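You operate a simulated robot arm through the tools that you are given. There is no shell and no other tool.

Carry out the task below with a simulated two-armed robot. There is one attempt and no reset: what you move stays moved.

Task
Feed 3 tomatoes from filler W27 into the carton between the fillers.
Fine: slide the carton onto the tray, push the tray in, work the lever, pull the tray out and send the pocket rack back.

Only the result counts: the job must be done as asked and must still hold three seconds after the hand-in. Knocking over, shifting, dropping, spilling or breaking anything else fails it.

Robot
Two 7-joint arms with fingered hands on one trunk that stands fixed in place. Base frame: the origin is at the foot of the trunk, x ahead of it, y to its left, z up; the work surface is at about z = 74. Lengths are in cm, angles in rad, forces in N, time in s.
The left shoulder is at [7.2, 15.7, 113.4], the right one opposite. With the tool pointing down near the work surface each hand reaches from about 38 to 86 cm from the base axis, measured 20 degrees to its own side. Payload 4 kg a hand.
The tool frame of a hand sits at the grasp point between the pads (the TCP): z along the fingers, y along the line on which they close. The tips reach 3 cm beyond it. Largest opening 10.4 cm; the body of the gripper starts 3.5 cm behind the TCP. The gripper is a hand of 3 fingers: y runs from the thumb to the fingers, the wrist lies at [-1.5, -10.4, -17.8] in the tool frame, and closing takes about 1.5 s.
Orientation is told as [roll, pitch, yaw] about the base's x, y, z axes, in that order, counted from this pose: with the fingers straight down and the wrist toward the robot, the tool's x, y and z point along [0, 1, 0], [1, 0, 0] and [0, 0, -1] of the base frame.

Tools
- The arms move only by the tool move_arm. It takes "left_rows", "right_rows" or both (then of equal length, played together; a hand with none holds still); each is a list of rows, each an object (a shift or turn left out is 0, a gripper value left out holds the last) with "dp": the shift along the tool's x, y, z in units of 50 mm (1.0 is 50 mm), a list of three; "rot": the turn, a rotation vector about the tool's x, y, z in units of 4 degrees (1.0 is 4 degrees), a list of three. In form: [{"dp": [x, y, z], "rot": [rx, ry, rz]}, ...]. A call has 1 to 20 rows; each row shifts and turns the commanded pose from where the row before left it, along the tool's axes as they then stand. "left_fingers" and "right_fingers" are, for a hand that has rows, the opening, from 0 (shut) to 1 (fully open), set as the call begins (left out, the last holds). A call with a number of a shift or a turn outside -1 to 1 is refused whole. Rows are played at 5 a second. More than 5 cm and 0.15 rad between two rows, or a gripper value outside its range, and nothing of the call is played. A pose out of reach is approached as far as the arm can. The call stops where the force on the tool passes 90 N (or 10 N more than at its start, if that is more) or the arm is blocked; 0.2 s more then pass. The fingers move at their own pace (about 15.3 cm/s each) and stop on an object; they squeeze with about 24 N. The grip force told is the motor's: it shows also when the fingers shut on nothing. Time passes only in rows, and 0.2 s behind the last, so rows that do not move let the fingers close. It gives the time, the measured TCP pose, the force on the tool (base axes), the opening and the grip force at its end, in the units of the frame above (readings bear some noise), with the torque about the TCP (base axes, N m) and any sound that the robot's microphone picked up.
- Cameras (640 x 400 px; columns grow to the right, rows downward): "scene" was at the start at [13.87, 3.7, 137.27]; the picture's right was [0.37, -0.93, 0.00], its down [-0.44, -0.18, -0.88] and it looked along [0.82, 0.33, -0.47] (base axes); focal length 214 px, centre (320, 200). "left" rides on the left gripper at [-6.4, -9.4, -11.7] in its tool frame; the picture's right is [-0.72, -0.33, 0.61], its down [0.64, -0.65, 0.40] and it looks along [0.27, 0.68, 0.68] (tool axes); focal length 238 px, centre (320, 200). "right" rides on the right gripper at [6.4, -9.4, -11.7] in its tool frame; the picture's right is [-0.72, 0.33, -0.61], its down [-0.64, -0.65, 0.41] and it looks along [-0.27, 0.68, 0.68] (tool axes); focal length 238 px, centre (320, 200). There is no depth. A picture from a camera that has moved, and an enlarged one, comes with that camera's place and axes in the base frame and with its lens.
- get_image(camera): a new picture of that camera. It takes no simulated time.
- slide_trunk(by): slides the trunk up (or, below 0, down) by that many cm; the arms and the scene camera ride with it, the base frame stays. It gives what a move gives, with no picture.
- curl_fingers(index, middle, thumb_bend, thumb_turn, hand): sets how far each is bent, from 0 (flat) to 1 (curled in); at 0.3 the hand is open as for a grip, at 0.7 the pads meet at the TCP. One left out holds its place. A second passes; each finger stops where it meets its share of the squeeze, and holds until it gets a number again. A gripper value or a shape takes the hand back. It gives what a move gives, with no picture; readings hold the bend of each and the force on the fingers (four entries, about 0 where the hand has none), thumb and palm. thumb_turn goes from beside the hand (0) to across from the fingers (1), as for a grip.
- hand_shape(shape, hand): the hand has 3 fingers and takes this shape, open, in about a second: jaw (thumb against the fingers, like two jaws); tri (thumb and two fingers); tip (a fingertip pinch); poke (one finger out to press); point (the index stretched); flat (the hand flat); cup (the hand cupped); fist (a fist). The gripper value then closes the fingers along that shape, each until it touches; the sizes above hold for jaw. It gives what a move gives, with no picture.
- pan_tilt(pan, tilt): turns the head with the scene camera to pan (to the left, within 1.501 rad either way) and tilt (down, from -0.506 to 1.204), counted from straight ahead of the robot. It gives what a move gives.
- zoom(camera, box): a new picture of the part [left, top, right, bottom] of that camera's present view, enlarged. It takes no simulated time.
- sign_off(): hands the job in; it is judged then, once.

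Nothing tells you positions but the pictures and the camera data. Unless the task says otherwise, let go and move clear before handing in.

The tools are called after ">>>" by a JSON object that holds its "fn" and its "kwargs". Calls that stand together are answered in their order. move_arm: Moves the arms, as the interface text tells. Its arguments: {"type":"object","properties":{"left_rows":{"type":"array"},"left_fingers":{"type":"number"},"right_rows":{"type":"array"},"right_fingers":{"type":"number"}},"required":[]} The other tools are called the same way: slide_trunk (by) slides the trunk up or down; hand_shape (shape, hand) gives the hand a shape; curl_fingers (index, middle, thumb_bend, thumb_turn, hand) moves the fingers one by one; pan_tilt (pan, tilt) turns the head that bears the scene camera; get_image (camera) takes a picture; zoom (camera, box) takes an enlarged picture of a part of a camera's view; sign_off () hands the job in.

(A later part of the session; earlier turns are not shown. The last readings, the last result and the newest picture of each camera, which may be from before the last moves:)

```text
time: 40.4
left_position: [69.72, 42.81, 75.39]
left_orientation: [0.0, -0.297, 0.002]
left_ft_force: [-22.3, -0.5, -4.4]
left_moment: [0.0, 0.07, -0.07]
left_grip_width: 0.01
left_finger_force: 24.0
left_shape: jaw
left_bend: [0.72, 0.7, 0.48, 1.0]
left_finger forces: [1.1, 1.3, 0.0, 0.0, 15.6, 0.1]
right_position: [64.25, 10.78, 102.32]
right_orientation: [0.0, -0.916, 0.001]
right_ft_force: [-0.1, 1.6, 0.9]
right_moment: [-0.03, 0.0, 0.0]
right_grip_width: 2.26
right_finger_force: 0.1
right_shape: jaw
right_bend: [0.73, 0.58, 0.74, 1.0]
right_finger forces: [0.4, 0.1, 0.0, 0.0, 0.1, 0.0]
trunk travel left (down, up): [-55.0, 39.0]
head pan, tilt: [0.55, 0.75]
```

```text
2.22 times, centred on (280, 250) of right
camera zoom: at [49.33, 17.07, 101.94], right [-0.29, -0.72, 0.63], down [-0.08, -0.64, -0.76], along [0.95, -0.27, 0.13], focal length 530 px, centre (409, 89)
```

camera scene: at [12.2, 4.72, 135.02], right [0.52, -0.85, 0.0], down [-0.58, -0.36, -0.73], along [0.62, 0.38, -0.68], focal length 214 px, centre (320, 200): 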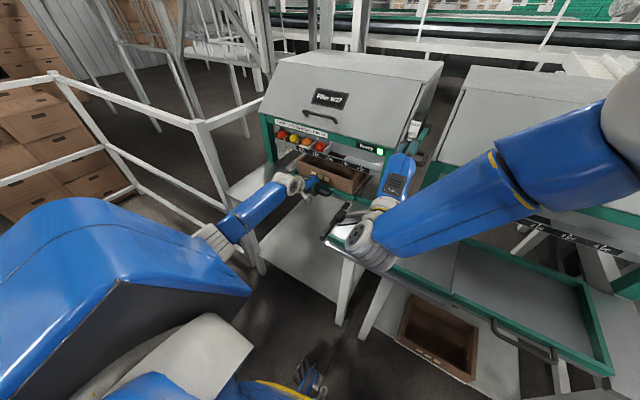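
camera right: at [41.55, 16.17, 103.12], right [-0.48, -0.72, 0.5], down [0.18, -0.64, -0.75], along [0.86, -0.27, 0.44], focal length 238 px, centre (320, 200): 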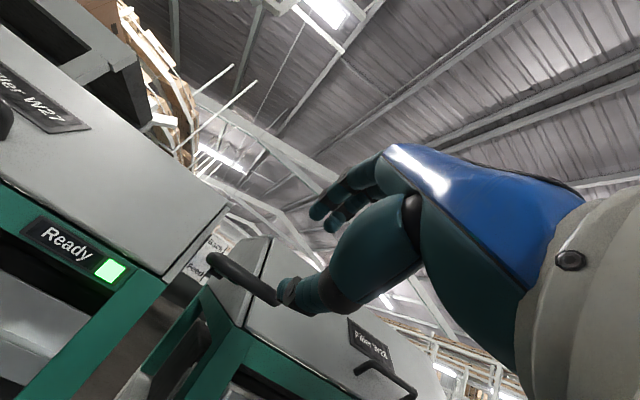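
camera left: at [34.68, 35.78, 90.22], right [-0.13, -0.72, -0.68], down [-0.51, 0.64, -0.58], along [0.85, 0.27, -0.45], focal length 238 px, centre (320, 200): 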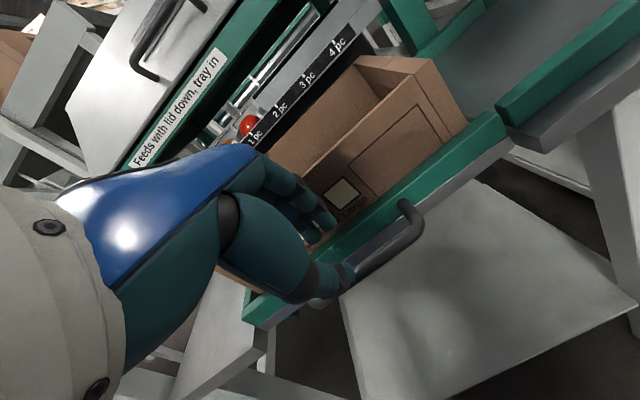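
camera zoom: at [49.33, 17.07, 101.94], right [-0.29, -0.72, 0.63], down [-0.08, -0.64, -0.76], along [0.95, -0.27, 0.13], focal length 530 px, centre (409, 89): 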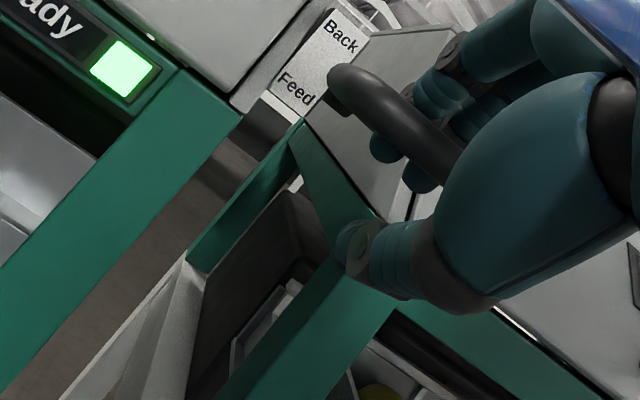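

The wrist is now free (orientation exact) and the fingers go through the loop around the near bar. I'll close and press the lever down about 2.5 cm.

>>> {"fn": "move_arm", "kwargs": {"right_rows": [{"dp": [0, 0, 0]}, {"dp": [0, 0, 0]}, {"dp": [0, 0, 0]}, {"dp": [0, -0.079, 0.061]}, {"dp": [0, -0.079, 0.061]}, {"dp": [0, -0.079, 0.061]}, {"dp": [0, -0.079, 0.061]}, {"dp": [0, -0.079, 0.061]}], "right_fingers": 0}}

>>> {"fn": "zoom", "kwargs": {"camera": "scene", "box": [260, 110, 440, 225]}}

>>> {"fn": "zoom", "kwargs": {"camera": "right", "box": [160, 160, 400, 340]}}

```text
time: 42.2
left_position: [69.8, 42.87, 75.37]
left_orientation: [-0.002, -0.298, 0.0]
left_ft_force: [-29.3, -4.3, 0.5]
left_moment: [-0.03, 0.04, -0.06]
left_grip_width: 0.0
left_finger_force: 23.8
left_shape: jaw
left_bend: [0.72, 0.7, 0.48, 1.0]
left_finger forces: [0.5, 0.7, 0.0, 0.0, 23.9, 0.0]
right_position: [64.62, 10.66, 99.87]
right_orientation: [0.001, -0.919, 0.0]
right_ft_force: [17.2, 6.8, 4.9]
right_moment: [-0.1, -0.03, 0.1]
right_grip_width: 0.0
right_finger_force: 24.0
right_shape: jaw
right_bend: [0.74, 0.67, 0.48, 1.0]
right_finger forces: [10.2, 7.3, 0.1, 0.0, 18.1, 0.0]
trunk travel left (down, up): [-55.0, 39.0]
head pan, tilt: [0.55, 0.75]
```

```text
3.48 times, centred on (350, 168) of scene
camera zoom: at [12.33, 4.85, 135.02], right [0.52, -0.85, 0.0], down [-0.58, -0.36, -0.73], along [0.62, 0.38, -0.68], focal length 746 px, centre (216, 313)
```

zoom: 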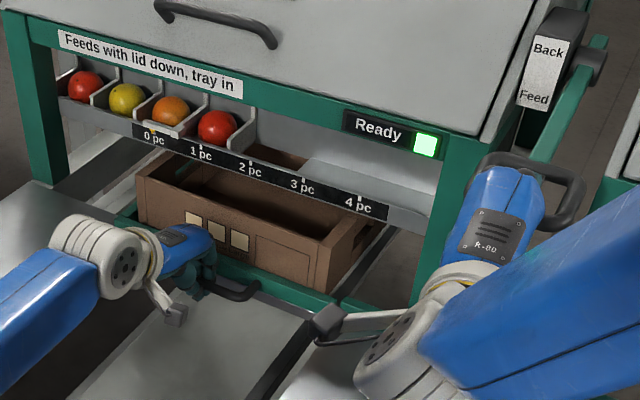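

```text
2.22 times, centred on (280, 250) of right
camera zoom: at [49.57, 16.97, 99.42], right [-0.29, -0.72, 0.63], down [-0.08, -0.64, -0.76], along [0.95, -0.27, 0.13], focal length 530 px, centre (409, 89)
```

zoom: 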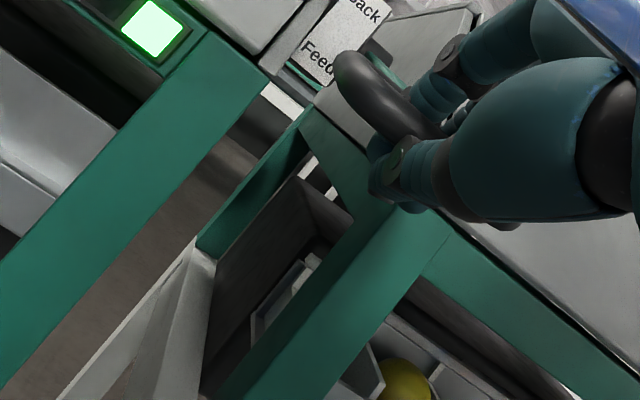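

The lever moved down roughly 8° and the rack hasn't shifted yet. I'll continue down along the arc in small steps.

>>> {"fn": "move_arm", "kwargs": {"right_rows": [{"dp": [0, -0.062, 0.083]}, {"dp": [0, -0.062, 0.083]}, {"dp": [0, -0.062, 0.083]}, {"dp": [0, -0.062, 0.083]}, {"dp": [0, -0.062, 0.083]}], "right_fingers": 0}}

>>> {"fn": "zoom", "kwargs": {"camera": "scene", "box": [260, 110, 440, 225]}}

```text
time: 43.4
left_position: [69.76, 42.88, 75.39]
left_orientation: [-0.002, -0.297, 0.001]
left_ft_force: [-24.5, -2.6, -2.3]
left_moment: [0.03, 0.07, -0.06]
left_grip_width: 0.04
left_finger_force: 24.3
left_shape: jaw
left_bend: [0.72, 0.7, 0.48, 1.0]
left_finger forces: [0.8, 1.0, 0.0, 0.1, 19.9, 0.1]
right_position: [65.0, 10.75, 97.22]
right_orientation: [-0.003, -0.917, -0.001]
right_ft_force: [14.1, 8.0, 5.4]
right_moment: [-0.08, -0.11, 0.11]
right_grip_width: 0.0
right_finger_force: 23.8
right_shape: jaw
right_bend: [0.74, 0.67, 0.48, 1.0]
right_finger forces: [9.6, 6.2, 0.0, 0.0, 18.1, 0.1]
trunk travel left (down, up): [-55.0, 39.0]
head pan, tilt: [0.55, 0.75]
```

```text
3.48 times, centred on (350, 168) of scene
camera zoom: at [12.27, 4.89, 135.02], right [0.52, -0.85, 0.0], down [-0.58, -0.36, -0.73], along [0.62, 0.38, -0.68], focal length 746 px, centre (216, 313)
```

zoom: 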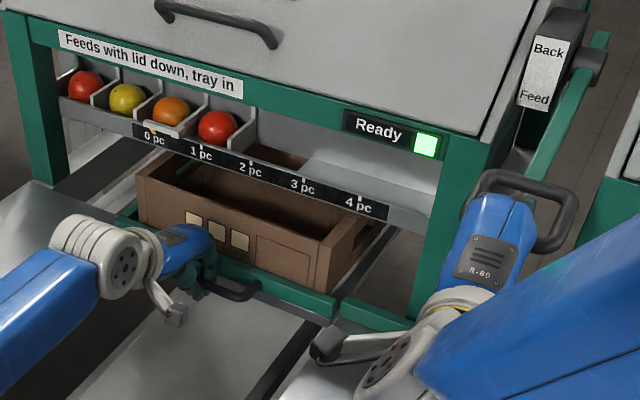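

The lever is moving easily, with no rack motion so far. I'll press further down along the arc.

>>> {"fn": "move_arm", "kwargs": {"right_rows": [{"dp": [0, -0.052, 0.096]}, {"dp": [0, -0.052, 0.096]}, {"dp": [0, -0.052, 0.096]}, {"dp": [0, -0.052, 0.096]}, {"dp": [0, -0.052, 0.096]}], "right_fingers": 0}}

>>> {"fn": "zoom", "kwargs": {"camera": "scene", "box": [260, 110, 440, 225]}}

```text
time: 44.6
left_position: [69.84, 42.96, 75.39]
left_orientation: [-0.001, -0.297, -0.002]
left_ft_force: [-16.8, -0.8, -6.0]
left_moment: [0.02, 0.07, -0.03]
left_grip_width: 0.0
left_finger_force: 24.0
left_shape: jaw
left_bend: [0.72, 0.7, 0.48, 1.0]
left_finger forces: [1.4, 1.7, 0.1, 0.0, 12.6, 0.0]
right_position: [66.1, 10.59, 94.71]
right_orientation: [-0.001, -0.915, 0.001]
right_ft_force: [-3.5, 1.3, 2.3]
right_moment: [-0.04, -0.06, 0.03]
right_grip_width: 0.0
right_finger_force: 24.1
right_shape: jaw
right_bend: [0.74, 0.71, 0.49, 1.0]
right_finger forces: [3.9, 3.3, 0.0, 0.0, 2.2, 0.0]
trunk travel left (down, up): [-55.0, 39.0]
head pan, tilt: [0.55, 0.75]
```

```text
3.48 times, centred on (350, 168) of scene
camera zoom: at [12.19, 4.8, 135.01], right [0.52, -0.85, 0.0], down [-0.58, -0.36, -0.73], along [0.62, 0.38, -0.68], focal length 746 px, centre (216, 313)
```

zoom: 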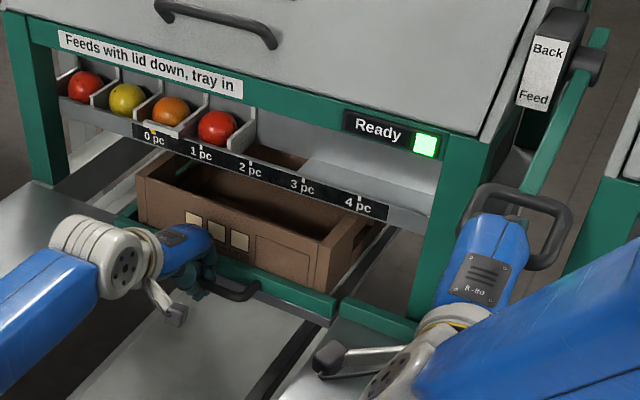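

The lever is about 22° down with forces low. I'll continue downward.

>>> {"fn": "move_arm", "kwargs": {"right_rows": [{"dp": [0, -0.051, 0.097]}, {"dp": [0, -0.051, 0.097]}, {"dp": [0, -0.051, 0.097]}, {"dp": [0, -0.051, 0.097]}, {"dp": [0, -0.051, 0.097]}], "right_fingers": 0}}

>>> {"fn": "zoom", "kwargs": {"camera": "scene", "box": [260, 110, 440, 225]}}

```text
time: 45.8
left_position: [69.84, 42.87, 75.33]
left_orientation: [0.0, -0.297, 0.0]
left_ft_force: [-17.3, -1.7, -6.2]
left_moment: [0.0, 0.09, -0.05]
left_grip_width: 0.01
left_finger_force: 23.8
left_shape: jaw
left_bend: [0.72, 0.7, 0.48, 1.0]
left_finger forces: [1.3, 1.8, 0.0, 0.0, 12.5, 0.1]
right_position: [67.44, 10.67, 92.18]
right_orientation: [-0.002, -0.916, 0.001]
right_ft_force: [-3.9, 2.5, 2.4]
right_moment: [-0.06, -0.08, 0.06]
right_grip_width: 0.02
right_finger_force: 23.7
right_shape: jaw
right_bend: [0.74, 0.71, 0.49, 1.0]
right_finger forces: [3.5, 2.7, 0.1, 0.0, 4.0, 0.0]
trunk travel left (down, up): [-55.0, 39.0]
head pan, tilt: [0.55, 0.75]
```

```text
3.48 times, centred on (350, 168) of scene
camera zoom: at [12.2, 4.82, 135.02], right [0.52, -0.85, 0.0], down [-0.58, -0.36, -0.73], along [0.62, 0.38, -0.68], focal length 746 px, centre (216, 313)
```

zoom: 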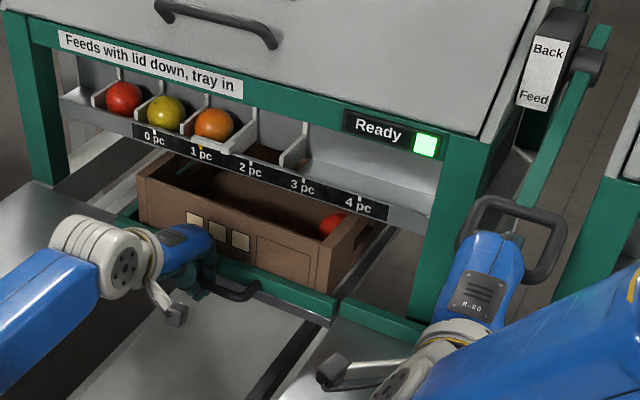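

The rack has stepped to 1 pc and the red tomato is in the carton. I'll hold still briefly to see whether the rack keeps moving or waits for another stroke.

>>> {"fn": "move_arm", "kwargs": {"right_rows": [{"dp": [0, 0, 0]}], "right_fingers": 0}}

>>> {"fn": "zoom", "kwargs": {"camera": "scene", "box": [260, 110, 440, 225]}}

>>> {"fn": "zoom", "kwargs": {"camera": "scene", "box": [270, 130, 370, 190]}}

```text
time: 46.2
left_position: [69.84, 42.85, 75.47]
left_orientation: [0.0, -0.298, 0.002]
left_ft_force: [-18.5, -1.6, -6.5]
left_moment: [0.0, 0.04, -0.06]
left_grip_width: 0.0
left_finger_force: 24.5
left_shape: jaw
left_bend: [0.72, 0.7, 0.48, 1.0]
left_finger forces: [1.3, 1.6, 0.0, 0.0, 13.2, 0.0]
right_position: [67.26, 10.67, 92.16]
right_orientation: [-0.001, -0.915, 0.001]
right_ft_force: [-2.6, 2.1, 3.8]
right_moment: [0.0, -0.07, 0.04]
right_grip_width: 0.0
right_finger_force: 24.1
right_shape: jaw
right_bend: [0.74, 0.71, 0.49, 1.0]
right_finger forces: [3.8, 2.9, 0.0, 0.1, 3.9, 0.1]
trunk travel left (down, up): [-55.0, 39.0]
head pan, tilt: [0.55, 0.75]
```

```text
3.48 times, centred on (350, 168) of scene
camera zoom: at [12.2, 4.83, 135.02], right [0.52, -0.85, 0.0], down [-0.58, -0.36, -0.73], along [0.62, 0.38, -0.68], focal length 746 px, centre (216, 313)
```

zoom: 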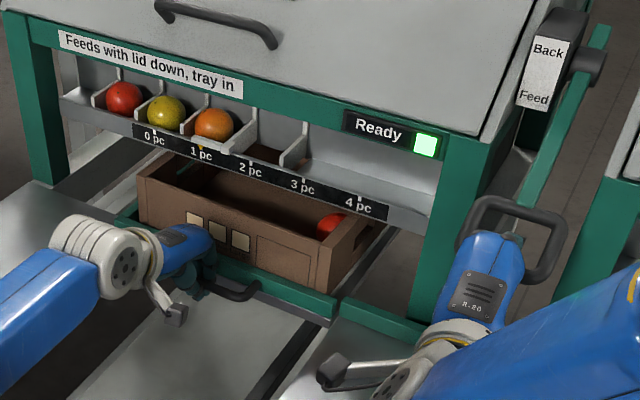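

```text
6.40 times, centred on (320, 160) of scene
camera zoom: at [12.2, 4.83, 135.02], right [0.52, -0.85, 0.0], down [-0.58, -0.36, -0.73], along [0.62, 0.38, -0.68], focal length 1373 px, centre (320, 456)
```

zoom: 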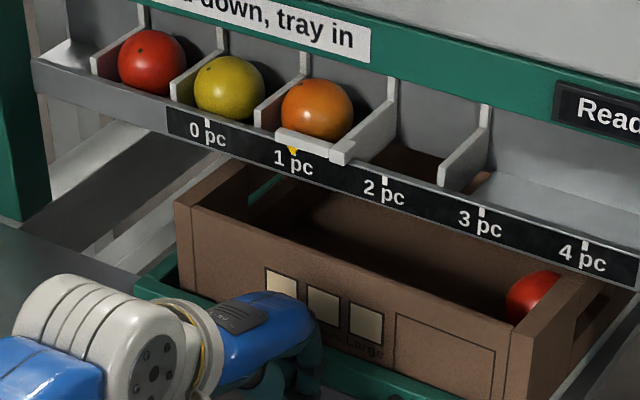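

The rack waits at 1 pc, so one feed stroke gives one piece. I'll return the lever toward its neutral position along the same arc and watch the rack.

>>> {"fn": "move_arm", "kwargs": {"right_rows": [{"dp": [0, 0.051, -0.097]}, {"dp": [0, 0.051, -0.097]}, {"dp": [0, 0.051, -0.097]}, {"dp": [0, 0.051, -0.097]}, {"dp": [0, 0.051, -0.097]}, {"dp": [0, 0.052, -0.096]}, {"dp": [0, 0.052, -0.096]}, {"dp": [0, 0.052, -0.096]}, {"dp": [0, 0.052, -0.096]}, {"dp": [0, 0.052, -0.096]}], "right_fingers": 0}}

>>> {"fn": "zoom", "kwargs": {"camera": "scene", "box": [260, 110, 440, 225]}}

```text
time: 48.4
left_position: [69.82, 42.82, 75.28]
left_orientation: [0.002, -0.297, 0.001]
left_ft_force: [-24.6, -2.7, -1.9]
left_moment: [0.0, 0.07, -0.05]
left_grip_width: 0.01
left_finger_force: 24.1
left_shape: jaw
left_bend: [0.72, 0.7, 0.48, 1.0]
left_finger forces: [0.8, 0.9, 0.0, 0.0, 20.6, 0.0]
right_position: [65.14, 10.54, 97.45]
right_orientation: [-0.001, -0.918, -0.002]
right_ft_force: [10.9, 5.1, 4.5]
right_moment: [-0.05, 0.13, 0.11]
right_grip_width: 0.0
right_finger_force: 23.4
right_shape: jaw
right_bend: [0.74, 0.71, 0.5, 1.0]
right_finger forces: [8.6, 7.4, 0.0, 0.0, 1.3, 0.1]
trunk travel left (down, up): [-55.0, 39.0]
head pan, tilt: [0.55, 0.75]
```

```text
3.48 times, centred on (350, 168) of scene
camera zoom: at [12.3, 4.82, 135.02], right [0.52, -0.85, 0.0], down [-0.58, -0.36, -0.73], along [0.62, 0.38, -0.68], focal length 746 px, centre (216, 313)
```

zoom: 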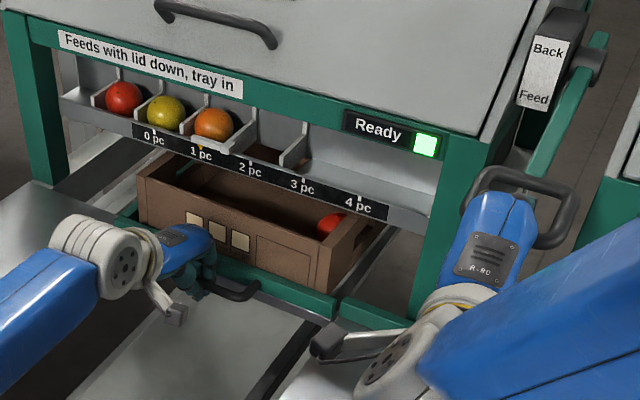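

The rack stayed at 1 pc as the lever rose. I'll keep raising it to the neutral (horizontal) position.

>>> {"fn": "move_arm", "kwargs": {"right_rows": [{"dp": [0, 0.078, -0.063]}, {"dp": [0, 0.078, -0.063]}, {"dp": [0, 0.078, -0.063]}, {"dp": [0, 0.078, -0.063]}, {"dp": [0, 0.078, -0.063]}, {"dp": [0, 0.078, -0.063]}, {"dp": [0, 0.078, -0.063]}, {"dp": [0, 0.078, -0.063]}], "right_fingers": 0}}

>>> {"fn": "zoom", "kwargs": {"camera": "scene", "box": [260, 110, 440, 225]}}

>>> {"fn": "zoom", "kwargs": {"camera": "right", "box": [160, 160, 400, 340]}}

```text
time: 50.2
left_position: [69.87, 42.78, 75.37]
left_orientation: [-0.002, -0.299, 0.0]
left_ft_force: [-19.2, -0.5, -4.8]
left_moment: [0.03, 0.06, -0.07]
left_grip_width: 0.0
left_finger_force: 23.2
left_shape: jaw
left_bend: [0.72, 0.7, 0.48, 1.0]
left_finger forces: [1.1, 1.4, 0.0, 0.1, 14.4, 0.0]
right_position: [64.95, 10.66, 101.25]
right_orientation: [0.0, -0.919, -0.001]
right_ft_force: [-2.8, -0.3, 1.1]
right_moment: [0.02, 0.0, 0.01]
right_grip_width: 0.02
right_finger_force: 23.9
right_shape: jaw
right_bend: [0.74, 0.71, 0.49, 1.0]
right_finger forces: [1.2, 0.3, 0.0, 0.1, 2.7, 0.0]
trunk travel left (down, up): [-55.0, 39.0]
head pan, tilt: [0.55, 0.75]
```

```text
3.48 times, centred on (350, 168) of scene
camera zoom: at [12.2, 4.81, 135.02], right [0.52, -0.85, 0.0], down [-0.58, -0.36, -0.73], along [0.62, 0.38, -0.68], focal length 746 px, centre (216, 313)
```

zoom: 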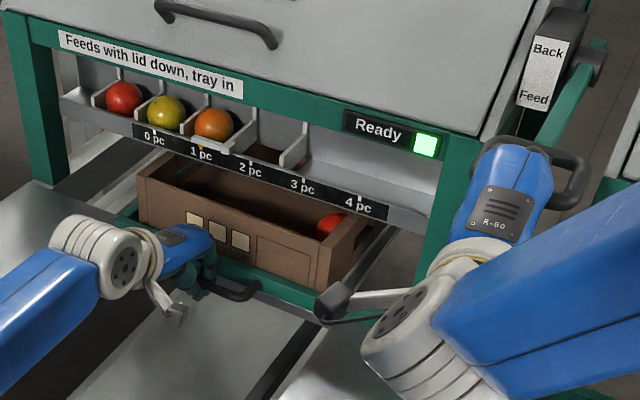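

```text
2.22 times, centred on (280, 250) of right
camera zoom: at [50.1, 16.95, 100.92], right [-0.29, -0.72, 0.63], down [-0.08, -0.64, -0.76], along [0.95, -0.27, 0.13], focal length 530 px, centre (409, 89)
```

zoom: 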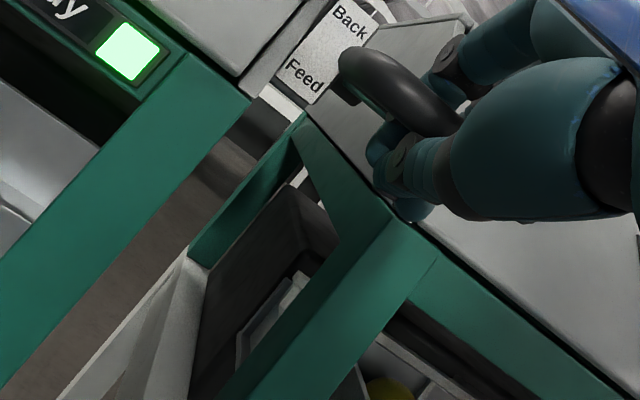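

The lever is almost back to neutral. I'll raise it a touch more, then do the second feed stroke down, stopping at the same depth as before.

>>> {"fn": "move_arm", "kwargs": {"right_rows": [{"dp": [0, 0.07, -0.055]}, {"dp": [0, 0.07, -0.055]}, {"dp": [0, 0, 0]}], "right_fingers": 0}}

>>> {"fn": "zoom", "kwargs": {"camera": "scene", "box": [260, 110, 440, 225]}}

```text
time: 51.0
left_position: [69.78, 42.79, 75.38]
left_orientation: [0.0, -0.298, 0.0]
left_ft_force: [-21.1, -1.4, -5.2]
left_moment: [-0.03, 0.11, -0.08]
left_grip_width: 0.0
left_finger_force: 24.3
left_shape: jaw
left_bend: [0.72, 0.7, 0.48, 1.0]
left_finger forces: [1.0, 1.4, 0.0, 0.0, 16.0, 0.0]
right_position: [65.04, 10.5, 101.98]
right_orientation: [0.0, -0.916, 0.0]
right_ft_force: [0.6, 0.4, 0.8]
right_moment: [0.0, 0.0, 0.0]
right_grip_width: 0.02
right_finger_force: 24.0
right_shape: jaw
right_bend: [0.74, 0.71, 0.5, 1.0]
right_finger forces: [2.0, 0.5, 0.0, 0.0, 1.2, 0.0]
trunk travel left (down, up): [-55.0, 39.0]
head pan, tilt: [0.55, 0.75]
```

```text
3.48 times, centred on (350, 168) of scene
camera zoom: at [12.25, 4.76, 135.02], right [0.52, -0.85, 0.0], down [-0.58, -0.36, -0.73], along [0.62, 0.38, -0.68], focal length 746 px, centre (216, 313)
```

zoom: 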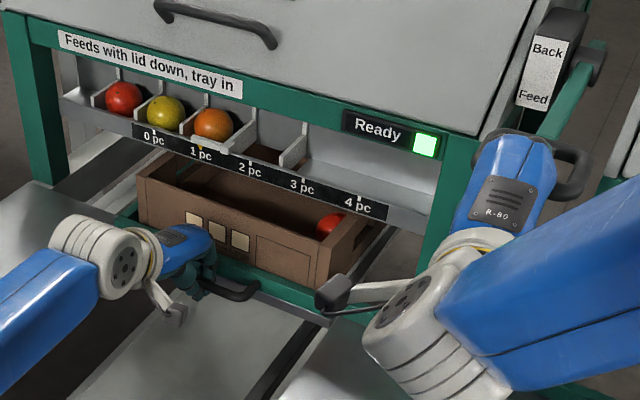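

Lever is at neutral, rack at 1 pc. Now the second feed stroke along the arc to the same depth.

>>> {"fn": "move_arm", "kwargs": {"right_rows": [{"dp": [0, -0.0906, 0.0872]}, {"dp": [0, -0.0906, 0.0872]}, {"dp": [0, -0.0906, 0.0872]}, {"dp": [0, -0.0906, 0.0872]}, {"dp": [0, -0.0906, 0.0872]}, {"dp": [0, -0.0906, 0.0872]}, {"dp": [0, -0.0906, 0.0872]}, {"dp": [0, -0.0906, 0.0872]}, {"dp": [0, -0.06, 0.0967]}, {"dp": [0, -0.06, 0.0967]}, {"dp": [0, -0.06, 0.0967]}, {"dp": [0, -0.06, 0.0967]}, {"dp": [0, -0.06, 0.0967]}, {"dp": [0, -0.06, 0.0967]}, {"dp": [0, -0.06, 0.0967]}, {"dp": [0, -0.06, 0.0967]}], "right_fingers": 0}}

>>> {"fn": "zoom", "kwargs": {"camera": "scene", "box": [260, 110, 440, 225]}}

```text
time: 54.4
left_position: [69.82, 42.76, 75.39]
left_orientation: [-0.001, -0.298, 0.001]
left_ft_force: [-18.7, -1.0, -5.9]
left_moment: [0.01, 0.1, 0.01]
left_grip_width: 0.0
left_finger_force: 23.9
left_shape: jaw
left_bend: [0.72, 0.7, 0.48, 1.0]
left_finger forces: [1.1, 1.4, 0.1, 0.1, 14.4, 0.0]
right_position: [67.25, 10.61, 92.91]
right_orientation: [-0.001, -0.917, 0.001]
right_ft_force: [0.6, -0.4, 4.3]
right_moment: [0.04, 0.02, -0.04]
right_grip_width: 0.0
right_finger_force: 23.7
right_shape: jaw
right_bend: [0.74, 0.71, 0.5, 1.0]
right_finger forces: [3.3, 0.1, 0.1, 0.0, 0.0, 0.0]
trunk travel left (down, up): [-55.0, 39.0]
head pan, tilt: [0.55, 0.75]
```

```text
3.48 times, centred on (350, 168) of scene
camera zoom: at [12.23, 4.77, 135.02], right [0.52, -0.85, 0.0], down [-0.58, -0.36, -0.73], along [0.62, 0.38, -0.68], focal length 746 px, centre (216, 313)
```

zoom: 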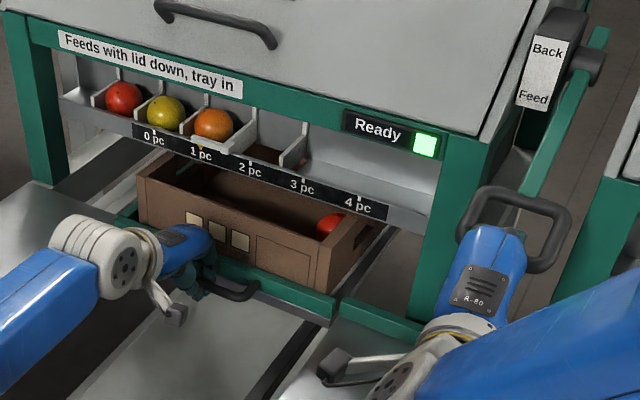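

The rack is still at 1 pc and the lever isn't quite as deep as in the first stroke. I'll press the last bit in small steps.

>>> {"fn": "move_arm", "kwargs": {"right_rows": [{"dp": [0, -0.06, 0.0967]}, {"dp": [0, -0.06, 0.0967]}], "right_fingers": 0}}

>>> {"fn": "zoom", "kwargs": {"camera": "scene", "box": [260, 110, 440, 225]}}

```text
time: 55.0
left_position: [69.84, 42.93, 75.27]
left_orientation: [0.001, -0.297, 0.0]
left_ft_force: [-19.9, -0.7, -6.2]
left_moment: [-0.01, 0.09, -0.06]
left_grip_width: 0.01
left_finger_force: 23.9
left_shape: jaw
left_bend: [0.72, 0.7, 0.48, 1.0]
left_finger forces: [1.2, 1.3, 0.0, 0.0, 14.8, 0.0]
right_position: [67.64, 10.49, 91.95]
right_orientation: [0.0, -0.919, 0.001]
right_ft_force: [2.0, 1.1, 4.4]
right_moment: [-0.03, 0.09, 0.01]
right_grip_width: 0.0
right_finger_force: 24.4
right_shape: jaw
right_bend: [0.74, 0.71, 0.5, 1.0]
right_finger forces: [5.6, 0.0, 0.0, 0.0, 0.0, 0.1]
trunk travel left (down, up): [-55.0, 39.0]
head pan, tilt: [0.55, 0.75]
```

```text
3.48 times, centred on (350, 168) of scene
camera zoom: at [12.23, 4.81, 135.02], right [0.52, -0.85, 0.0], down [-0.58, -0.36, -0.73], along [0.62, 0.38, -0.68], focal length 746 px, centre (216, 313)
```

zoom: 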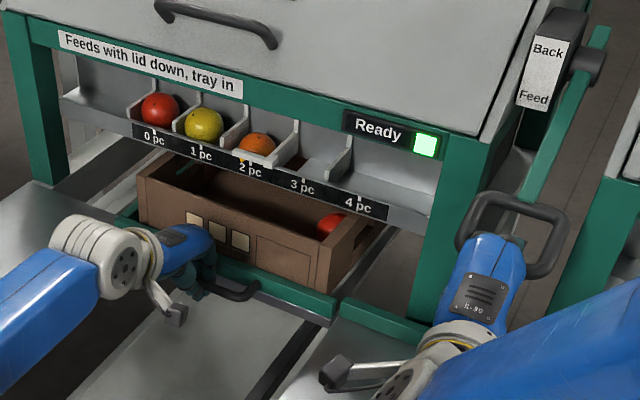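

The rack is stepping to 2 pc and the orange tomato is just starting to drop. I'll hold for a moment and check.

>>> {"fn": "move_arm", "kwargs": {"right_rows": [{"dp": [0, 0, 0]}, {"dp": [0, 0, 0]}], "right_fingers": 0}}

>>> {"fn": "zoom", "kwargs": {"camera": "scene", "box": [270, 130, 370, 190]}}

```text
time: 55.6
left_position: [69.84, 42.76, 75.23]
left_orientation: [0.0, -0.296, 0.0]
left_ft_force: [-20.0, -1.4, -4.9]
left_moment: [-0.03, 0.06, -0.03]
left_grip_width: 0.0
left_finger_force: 23.5
left_shape: jaw
left_bend: [0.72, 0.7, 0.48, 1.0]
left_finger forces: [1.1, 1.4, 0.0, 0.0, 15.6, 0.0]
right_position: [67.64, 10.37, 91.84]
right_orientation: [0.002, -0.918, 0.002]
right_ft_force: [3.8, 2.9, 5.1]
right_moment: [0.0, 0.09, -0.04]
right_grip_width: 0.02
right_finger_force: 23.5
right_shape: jaw
right_bend: [0.74, 0.71, 0.5, 1.0]
right_finger forces: [6.5, 0.0, 0.0, 0.0, 0.0, 0.1]
trunk travel left (down, up): [-55.0, 39.0]
head pan, tilt: [0.55, 0.75]
```

```text
6.40 times, centred on (320, 160) of scene
camera zoom: at [12.24, 4.8, 135.02], right [0.52, -0.85, 0.0], down [-0.58, -0.36, -0.73], along [0.62, 0.38, -0.68], focal length 1373 px, centre (320, 456)
```

zoom: 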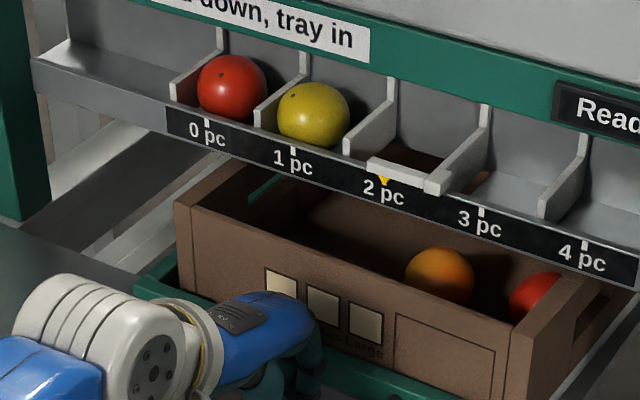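

Two tomatoes (red, orange) are in the carton and the pointer is at 2 pc. I'll return the lever to neutral along the reverse arc.

>>> {"fn": "move_arm", "kwargs": {"right_rows": [{"dp": [0, 0.06, -0.0967]}, {"dp": [0, 0.06, -0.0967]}, {"dp": [0, 0.06, -0.0967]}, {"dp": [0, 0.06, -0.0967]}, {"dp": [0, 0.06, -0.0967]}, {"dp": [0, 0.06, -0.0967]}, {"dp": [0, 0.06, -0.0967]}, {"dp": [0, 0.06, -0.0967]}, {"dp": [0, 0.06, -0.0967]}, {"dp": [0, 0.06, -0.0967]}, {"dp": [0, 0.0906, -0.0872]}, {"dp": [0, 0.0906, -0.0872]}, {"dp": [0, 0.0906, -0.0872]}, {"dp": [0, 0.0906, -0.0872]}, {"dp": [0, 0.0906, -0.0872]}, {"dp": [0, 0.0906, -0.0872]}, {"dp": [0, 0.0906, -0.0872]}, {"dp": [0, 0.0906, -0.0872]}], "right_fingers": 0}}

>>> {"fn": "zoom", "kwargs": {"camera": "scene", "box": [260, 110, 440, 225]}}

```text
time: 59.4
left_position: [69.93, 42.72, 75.22]
left_orientation: [0.0, -0.294, -0.001]
left_ft_force: [-37.5, 0.7, 7.1]
left_moment: [-0.02, 0.04, -0.08]
left_grip_width: 0.0
left_finger_force: 24.2
left_shape: jaw
left_bend: [0.72, 0.7, 0.48, 1.0]
left_finger forces: [0.1, 0.1, 0.0, 0.1, 33.3, 0.1]
right_position: [65.18, 10.56, 101.97]
right_orientation: [0.001, -0.914, 0.0]
right_ft_force: [30.1, 2.5, -1.9]
right_moment: [-0.04, 0.9, -0.16]
right_grip_width: 0.0
right_finger_force: 23.8
right_shape: jaw
right_bend: [0.74, 0.71, 0.51, 1.0]
right_finger forces: [19.2, 5.3, 0.0, 0.0, 0.0, 0.0]
trunk travel left (down, up): [-55.0, 39.0]
head pan, tilt: [0.55, 0.75]
```

```text
3.48 times, centred on (350, 168) of scene
camera zoom: at [12.61, 4.67, 134.99], right [0.52, -0.85, 0.0], down [-0.58, -0.36, -0.73], along [0.62, 0.38, -0.68], focal length 746 px, centre (216, 313)
```

zoom: 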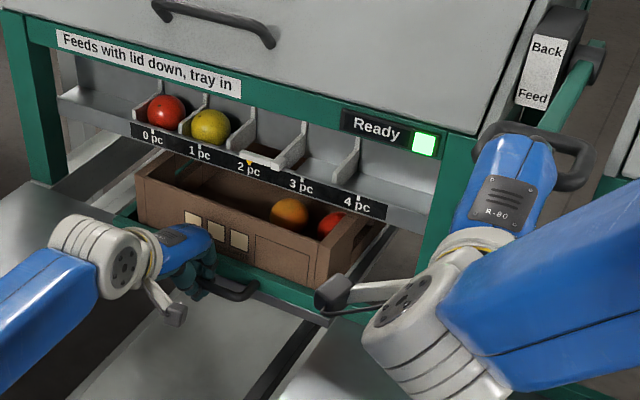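

The lever is back near neutral and the rack is at 2 pc, but the lever pulls the hand forward (30 N). I'll relax that by moving slightly +x before the third stroke.

>>> {"fn": "move_arm", "kwargs": {"right_rows": [{"dp": [0, 0.049, 0.064]}, {"dp": [0, 0.049, 0.064]}, {"dp": [0, 0, 0]}], "right_fingers": 0}}

>>> {"fn": "zoom", "kwargs": {"camera": "scene", "box": [260, 110, 440, 225]}}

>>> {"fn": "zoom", "kwargs": {"camera": "right", "box": [160, 160, 400, 340]}}

```text
time: 60.2
left_position: [69.81, 42.85, 75.35]
left_orientation: [-0.001, -0.295, 0.001]
left_ft_force: [-18.6, 1.0, -4.7]
left_moment: [0.0, 0.06, -0.03]
left_grip_width: 0.02
left_finger_force: 23.7
left_shape: jaw
left_bend: [0.72, 0.7, 0.49, 1.0]
left_finger forces: [1.4, 1.3, 0.0, 0.1, 16.1, 0.1]
right_position: [65.68, 10.76, 102.03]
right_orientation: [0.0, -0.916, 0.003]
right_ft_force: [0.4, 0.3, 0.0]
right_moment: [-0.02, 0.01, 0.01]
right_grip_width: 0.0
right_finger_force: 23.9
right_shape: jaw
right_bend: [0.74, 0.71, 0.51, 1.0]
right_finger forces: [0.0, 0.0, 0.0, 0.0, 0.3, 0.0]
trunk travel left (down, up): [-55.0, 39.0]
head pan, tilt: [0.55, 0.75]
```

```text
3.48 times, centred on (350, 168) of scene
camera zoom: at [12.28, 4.76, 135.0], right [0.52, -0.85, 0.0], down [-0.58, -0.36, -0.73], along [0.62, 0.38, -0.68], focal length 746 px, centre (216, 313)
```

zoom: 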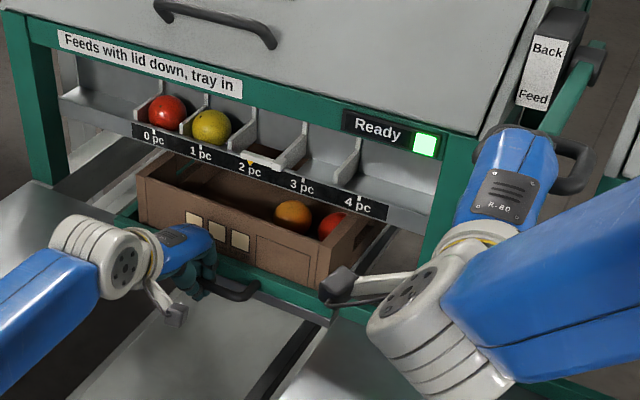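

```text
2.22 times, centred on (280, 250) of right
camera zoom: at [50.85, 16.99, 101.78], right [-0.29, -0.72, 0.63], down [-0.08, -0.64, -0.76], along [0.95, -0.27, 0.13], focal length 530 px, centre (409, 89)
```

zoom: 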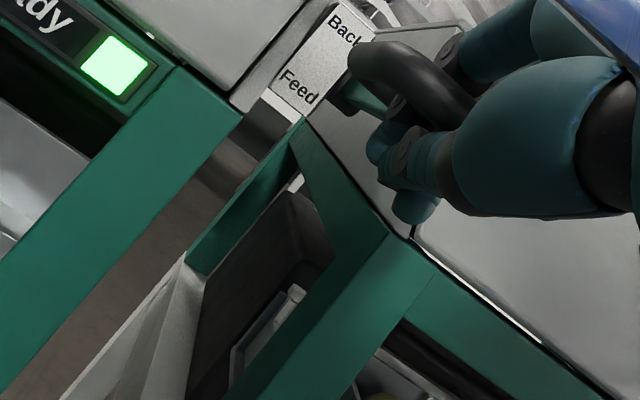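

Forces are nil and the lever bar is well caged, rack at 2 pc. Now the third feed stroke, stopping a little short first.

>>> {"fn": "move_arm", "kwargs": {"right_rows": [{"dp": [0, -0.0906, 0.0872]}, {"dp": [0, -0.0906, 0.0872]}, {"dp": [0, -0.0906, 0.0872]}, {"dp": [0, -0.0906, 0.0872]}, {"dp": [0, -0.0906, 0.0872]}, {"dp": [0, -0.0906, 0.0872]}, {"dp": [0, -0.0906, 0.0872]}, {"dp": [0, -0.0906, 0.0872]}, {"dp": [0, -0.06, 0.0967]}, {"dp": [0, -0.06, 0.0967]}, {"dp": [0, -0.06, 0.0967]}, {"dp": [0, -0.06, 0.0967]}, {"dp": [0, -0.06, 0.0967]}, {"dp": [0, -0.06, 0.0967]}, {"dp": [0, -0.06, 0.0967]}], "right_fingers": 0}}

>>> {"fn": "zoom", "kwargs": {"camera": "scene", "box": [260, 110, 440, 225]}}

```text
time: 63.4
left_position: [69.81, 42.72, 75.33]
left_orientation: [0.0, -0.297, -0.001]
left_ft_force: [-17.9, -1.7, -6.0]
left_moment: [-0.01, 0.09, -0.03]
left_grip_width: 0.0
left_finger_force: 23.9
left_shape: jaw
left_bend: [0.72, 0.7, 0.48, 1.0]
left_finger forces: [1.4, 1.4, 0.0, 0.1, 14.3, 0.0]
right_position: [67.85, 10.67, 93.43]
right_orientation: [-0.001, -0.917, 0.001]
right_ft_force: [0.1, -1.1, 2.3]
right_moment: [0.03, 0.0, -0.01]
right_grip_width: 0.0
right_finger_force: 23.9
right_shape: jaw
right_bend: [0.74, 0.71, 0.51, 1.0]
right_finger forces: [1.8, 0.0, 0.1, 0.0, 0.0, 0.0]
trunk travel left (down, up): [-55.0, 39.0]
head pan, tilt: [0.55, 0.75]
```

```text
3.48 times, centred on (350, 168) of scene
camera zoom: at [12.28, 4.74, 135.01], right [0.52, -0.85, 0.0], down [-0.58, -0.36, -0.73], along [0.62, 0.38, -0.68], focal length 746 px, centre (216, 313)
```

zoom: 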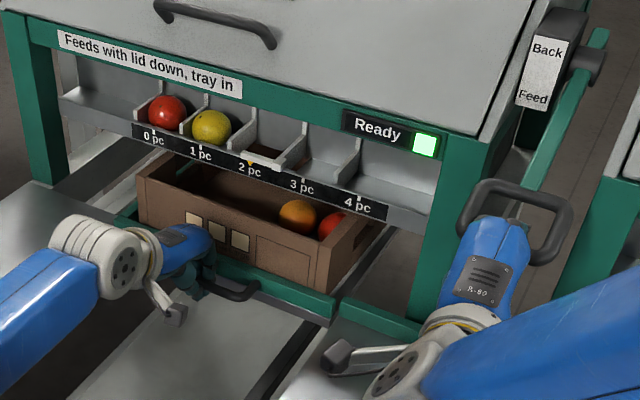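

Rack still at 2 pc. I'll press down in small increments until it steps.

>>> {"fn": "move_arm", "kwargs": {"right_rows": [{"dp": [0, -0.06, 0.0967]}, {"dp": [0, -0.06, 0.0967]}, {"dp": [0, -0.06, 0.0967]}], "right_fingers": 0}}

>>> {"fn": "zoom", "kwargs": {"camera": "scene", "box": [260, 110, 440, 225]}}

```text
time: 64.2
left_position: [69.7, 42.87, 75.38]
left_orientation: [-0.001, -0.298, 0.001]
left_ft_force: [-17.0, -1.5, -6.4]
left_moment: [0.0, 0.04, -0.05]
left_grip_width: 0.02
left_finger_force: 23.6
left_shape: jaw
left_bend: [0.72, 0.7, 0.48, 1.0]
left_finger forces: [1.4, 1.5, 0.0, 0.1, 14.3, 0.0]
right_position: [68.32, 10.59, 91.91]
right_orientation: [0.001, -0.917, 0.0]
right_ft_force: [0.2, -0.4, 3.1]
right_moment: [0.03, 0.03, -0.02]
right_grip_width: 0.0
right_finger_force: 24.6
right_shape: jaw
right_bend: [0.74, 0.71, 0.51, 1.0]
right_finger forces: [3.3, 0.0, 0.0, 0.0, 0.1, 0.1]
trunk travel left (down, up): [-55.0, 39.0]
head pan, tilt: [0.55, 0.75]
```

```text
3.48 times, centred on (350, 168) of scene
camera zoom: at [12.28, 4.73, 135.02], right [0.52, -0.85, 0.0], down [-0.58, -0.36, -0.73], along [0.62, 0.38, -0.68], focal length 746 px, centre (216, 313)
```

zoom: 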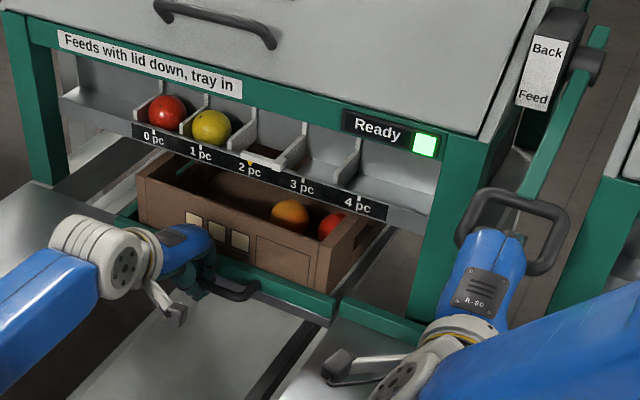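

Still at 2 pc; the lever must go slightly deeper. I'll press on in two more small rows.

>>> {"fn": "move_arm", "kwargs": {"right_rows": [{"dp": [0, -0.06, 0.0967]}, {"dp": [0, -0.06, 0.0967]}], "right_fingers": 0}}

>>> {"fn": "zoom", "kwargs": {"camera": "scene", "box": [260, 110, 440, 225]}}

```text
time: 64.8
left_position: [69.78, 42.83, 75.42]
left_orientation: [-0.002, -0.297, 0.0]
left_ft_force: [-18.0, -1.3, -6.3]
left_moment: [-0.02, 0.03, -0.05]
left_grip_width: 0.01
left_finger_force: 24.3
left_shape: jaw
left_bend: [0.72, 0.7, 0.48, 1.0]
left_finger forces: [1.4, 1.5, 0.0, 0.0, 14.6, 0.0]
right_position: [68.83, 10.58, 90.87]
right_orientation: [-0.001, -0.918, -0.001]
right_ft_force: [3.0, -0.2, 4.4]
right_moment: [0.05, 0.14, -0.02]
right_grip_width: 0.0
right_finger_force: 23.8
right_shape: jaw
right_bend: [0.74, 0.71, 0.51, 1.0]
right_finger forces: [5.8, 0.0, 0.0, 0.1, 0.0, 0.0]
trunk travel left (down, up): [-55.0, 39.0]
head pan, tilt: [0.55, 0.75]
```

```text
3.48 times, centred on (350, 168) of scene
camera zoom: at [12.29, 4.72, 135.02], right [0.52, -0.85, 0.0], down [-0.58, -0.36, -0.73], along [0.62, 0.38, -0.68], focal length 746 px, centre (216, 313)
```

zoom: 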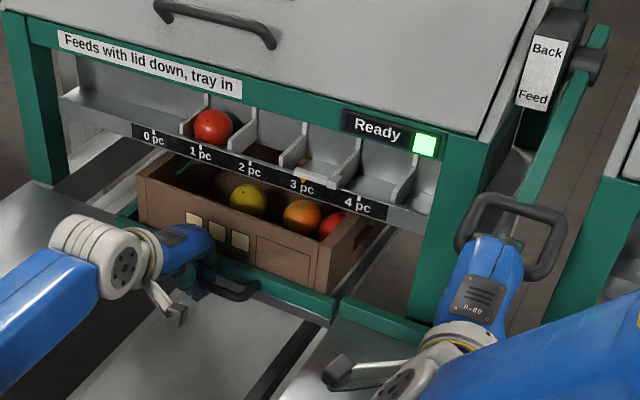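

Three tomatoes (red, orange, yellow) are in the carton and the pointer is at 3 pc. I'll return the lever to neutral by reversing the stroke.

>>> {"fn": "move_arm", "kwargs": {"right_rows": [{"dp": [0, 0.06, -0.0967]}, {"dp": [0, 0.06, -0.0967]}, {"dp": [0, 0.06, -0.0967]}, {"dp": [0, 0.06, -0.0967]}, {"dp": [0, 0.06, -0.0967]}, {"dp": [0, 0.06, -0.0967]}, {"dp": [0, 0.06, -0.0967]}, {"dp": [0, 0.06, -0.0967]}, {"dp": [0, 0.06, -0.0967]}, {"dp": [0, 0.06, -0.0967]}, {"dp": [0, 0.06, -0.0967]}, {"dp": [0, 0.06, -0.0967]}, {"dp": [0, 0.0906, -0.0872]}, {"dp": [0, 0.0906, -0.0872]}, {"dp": [0, 0.0906, -0.0872]}, {"dp": [0, 0.0906, -0.0872]}, {"dp": [0, 0.0906, -0.0872]}, {"dp": [0, 0.0906, -0.0872]}, {"dp": [0, 0.0906, -0.0872]}, {"dp": [0, 0.0906, -0.0872]}], "right_fingers": 0}}

>>> {"fn": "zoom", "kwargs": {"camera": "scene", "box": [260, 110, 440, 225]}}

>>> {"fn": "zoom", "kwargs": {"camera": "right", "box": [160, 160, 400, 340]}}

```text
time: 69.0
left_position: [69.87, 42.88, 75.46]
left_orientation: [0.001, -0.297, 0.001]
left_ft_force: [-19.0, -1.3, -5.3]
left_moment: [0.0, 0.04, -0.05]
left_grip_width: 0.03
left_finger_force: 24.2
left_shape: jaw
left_bend: [0.72, 0.7, 0.48, 1.0]
left_finger forces: [1.3, 1.3, 0.0, 0.0, 16.0, 0.0]
right_position: [65.84, 10.59, 102.12]
right_orientation: [-0.001, -0.918, 0.0]
right_ft_force: [0.3, 0.2, -0.6]
right_moment: [0.03, -0.01, -0.01]
right_grip_width: 0.0
right_finger_force: 24.1
right_shape: jaw
right_bend: [0.74, 0.71, 0.51, 1.0]
right_finger forces: [0.0, 0.0, 0.1, 0.0, 0.2, 0.0]
trunk travel left (down, up): [-55.0, 39.0]
head pan, tilt: [0.55, 0.75]
```

```text
3.48 times, centred on (350, 168) of scene
camera zoom: at [12.29, 4.74, 135.01], right [0.52, -0.85, 0.0], down [-0.58, -0.36, -0.73], along [0.62, 0.38, -0.68], focal length 746 px, centre (216, 313)
```

zoom: 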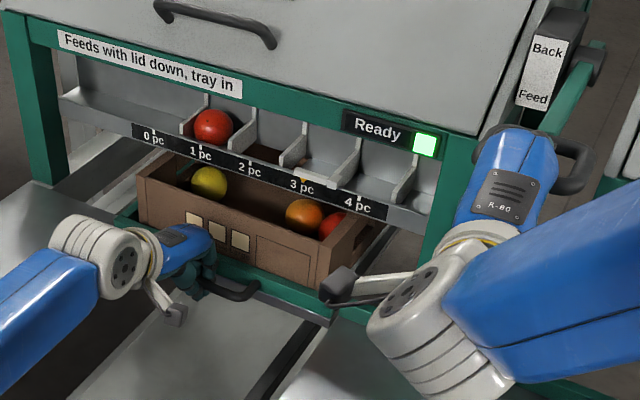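

```text
2.22 times, centred on (280, 250) of right
camera zoom: at [50.9, 16.97, 101.75], right [-0.29, -0.72, 0.63], down [-0.08, -0.64, -0.76], along [0.95, -0.27, 0.13], focal length 530 px, centre (409, 89)
```

zoom: 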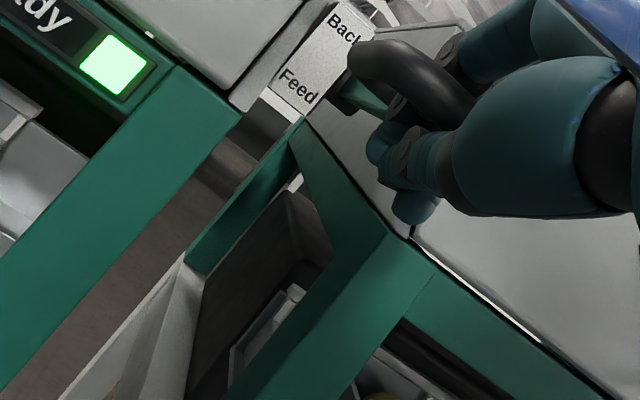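

Lever neutral, rack holding at 3 pc. Now I'll pull the tray out gently with the left hand.

>>> {"fn": "move_arm", "kwargs": {"left_rows": [{"dp": [0, -0.096, -0.029]}, {"dp": [0, -0.096, -0.029]}, {"dp": [0, -0.143, -0.044]}, {"dp": [0, -0.143, -0.044]}, {"dp": [0, -0.143, -0.044]}, {"dp": [0, -0.143, -0.044]}, {"dp": [0, -0.143, -0.044]}, {"dp": [0, -0.143, -0.044]}, {"dp": [0, -0.143, -0.044]}, {"dp": [0, -0.143, -0.044]}, {"dp": [0, -0.143, -0.044]}, {"dp": [0, -0.143, -0.044]}], "left_fingers": 0}}

>>> {"fn": "zoom", "kwargs": {"camera": "scene", "box": [220, 110, 440, 250]}}

```text
time: 71.6
left_position: [61.37, 42.74, 75.17]
left_orientation: [0.0, -0.298, -0.001]
left_ft_force: [0.6, -0.3, -3.7]
left_moment: [0.0, 0.0, -0.06]
left_grip_width: 0.0
left_finger_force: 23.9
left_shape: jaw
left_bend: [0.72, 0.7, 0.49, 1.0]
left_finger forces: [4.5, 4.3, 0.1, 0.0, 3.7, 0.0]
right_position: [65.96, 10.72, 102.0]
right_orientation: [-0.002, -0.915, 0.0]
right_ft_force: [-0.3, 0.1, 0.1]
right_moment: [0.03, -0.03, 0.0]
right_grip_width: 0.01
right_finger_force: 24.0
right_shape: jaw
right_bend: [0.74, 0.71, 0.51, 1.0]
right_finger forces: [0.0, 0.1, 0.0, 0.0, 0.1, 0.0]
trunk travel left (down, up): [-55.0, 39.0]
head pan, tilt: [0.55, 0.75]
```

```text
2.86 times, centred on (330, 180) of scene
camera zoom: at [12.56, 4.76, 134.98], right [0.52, -0.85, 0.0], down [-0.58, -0.36, -0.73], along [0.62, 0.38, -0.68], focal length 613 px, centre (291, 257)
```

zoom: 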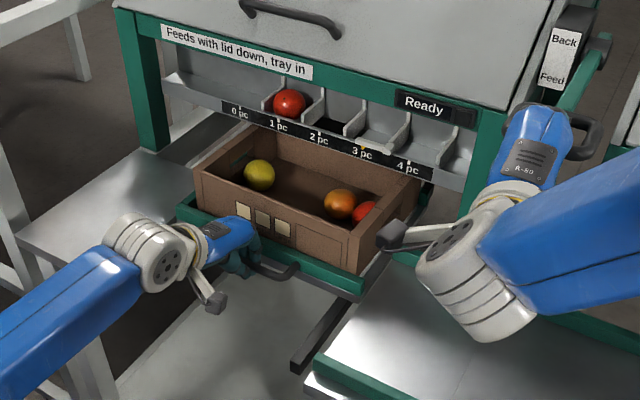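

The tray with the carton and its three tomatoes is coming out and the lamp went off. I'll pull it the remaining distance.

>>> {"fn": "move_arm", "kwargs": {"left_rows": [{"dp": [0, -0.143, -0.044]}, {"dp": [0, -0.143, -0.044]}, {"dp": [0, -0.143, -0.044]}, {"dp": [0, -0.143, -0.044]}, {"dp": [0, -0.143, -0.044]}, {"dp": [0, -0.143, -0.044]}, {"dp": [0, -0.143, -0.044]}, {"dp": [0, -0.143, -0.044]}, {"dp": [0, -0.143, -0.044]}, {"dp": [0, -0.143, -0.044]}, {"dp": [0, -0.143, -0.044]}, {"dp": [0, -0.143, -0.044]}, {"dp": [0, -0.143, -0.044]}, {"dp": [0, -0.143, -0.044]}, {"dp": [0, -0.143, -0.044]}, {"dp": [0, -0.096, -0.029]}, {"dp": [0, -0.096, -0.029]}], "left_fingers": 0}}

>>> {"fn": "zoom", "kwargs": {"camera": "scene", "box": [220, 110, 440, 250]}}

```text
time: 75.2
left_position: [49.24, 42.95, 75.4]
left_orientation: [-0.001, -0.297, -0.002]
left_ft_force: [1.5, -4.6, -11.9]
left_moment: [-0.04, 0.09, -0.09]
left_grip_width: 0.0
left_finger_force: 24.1
left_shape: jaw
left_bend: [0.72, 0.7, 0.49, 1.0]
left_finger forces: [4.8, 5.4, 0.0, 0.0, 2.2, 0.0]
right_position: [66.09, 10.6, 102.01]
right_orientation: [0.001, -0.915, 0.0]
right_ft_force: [-0.4, 0.4, 0.0]
right_moment: [0.0, 0.04, 0.0]
right_grip_width: 0.0
right_finger_force: 24.4
right_shape: jaw
right_bend: [0.74, 0.71, 0.51, 1.0]
right_finger forces: [0.0, 0.1, 0.1, 0.1, 0.0, 0.0]
trunk travel left (down, up): [-55.0, 39.0]
head pan, tilt: [0.55, 0.75]
```

```text
2.86 times, centred on (330, 180) of scene
camera zoom: at [12.63, 4.72, 134.97], right [0.52, -0.85, 0.0], down [-0.58, -0.36, -0.73], along [0.62, 0.38, -0.69], focal length 613 px, centre (291, 257)
```

zoom: 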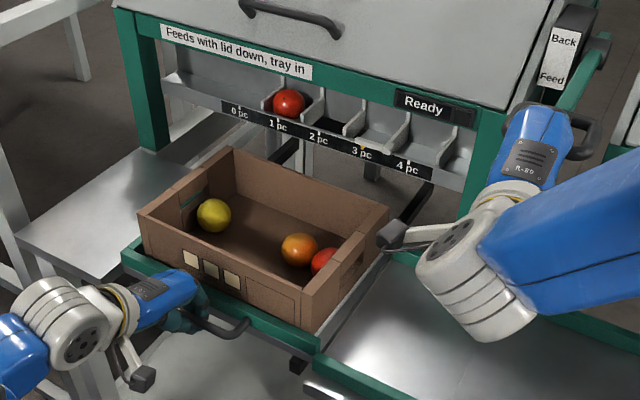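

The tray is almost fully out, about 2 cm short of flush with the ledge. I'll pull the rest in small steps, watching the force.

>>> {"fn": "move_arm", "kwargs": {"left_rows": [{"dp": [0, -0.076, -0.023]}, {"dp": [0, -0.076, -0.023]}, {"dp": [0, -0.076, -0.023]}, {"dp": [0, -0.076, -0.023]}, {"dp": [0, -0.076, -0.023]}], "left_fingers": 0}}

>>> {"fn": "zoom", "kwargs": {"camera": "scene", "box": [230, 140, 390, 250]}}

```text
time: 76.4
left_position: [47.41, 42.84, 75.39]
left_orientation: [0.0, -0.296, 0.0]
left_ft_force: [1.8, -5.3, -10.1]
left_moment: [-0.01, 0.07, -0.1]
left_grip_width: 0.0
left_finger_force: 23.9
left_shape: jaw
left_bend: [0.72, 0.7, 0.49, 1.0]
left_finger forces: [5.0, 5.7, 0.1, 0.0, 2.0, 0.0]
right_position: [66.01, 10.66, 101.82]
right_orientation: [-0.004, -0.911, 0.0]
right_ft_force: [-0.3, 0.2, -0.1]
right_moment: [-0.02, 0.04, -0.01]
right_grip_width: 0.0
right_finger_force: 23.8
right_shape: jaw
right_bend: [0.74, 0.71, 0.51, 1.0]
right_finger forces: [0.0, 0.1, 0.0, 0.0, 0.0, 0.0]
trunk travel left (down, up): [-55.0, 39.0]
head pan, tilt: [0.55, 0.75]
```

```text
3.64 times, centred on (310, 195) of scene
camera zoom: at [12.72, 4.74, 134.96], right [0.52, -0.85, 0.0], down [-0.58, -0.36, -0.73], along [0.62, 0.38, -0.69], focal length 780 px, centre (356, 218)
```

zoom: 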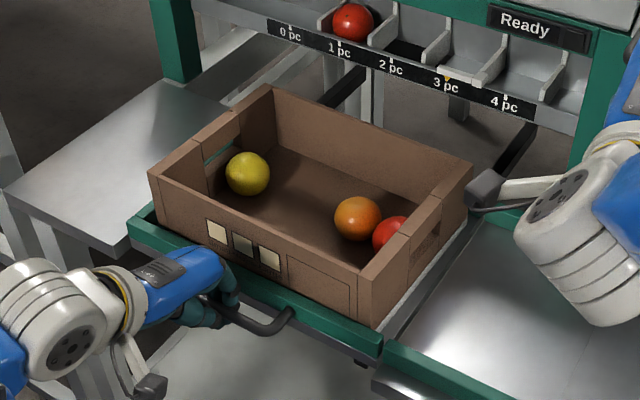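

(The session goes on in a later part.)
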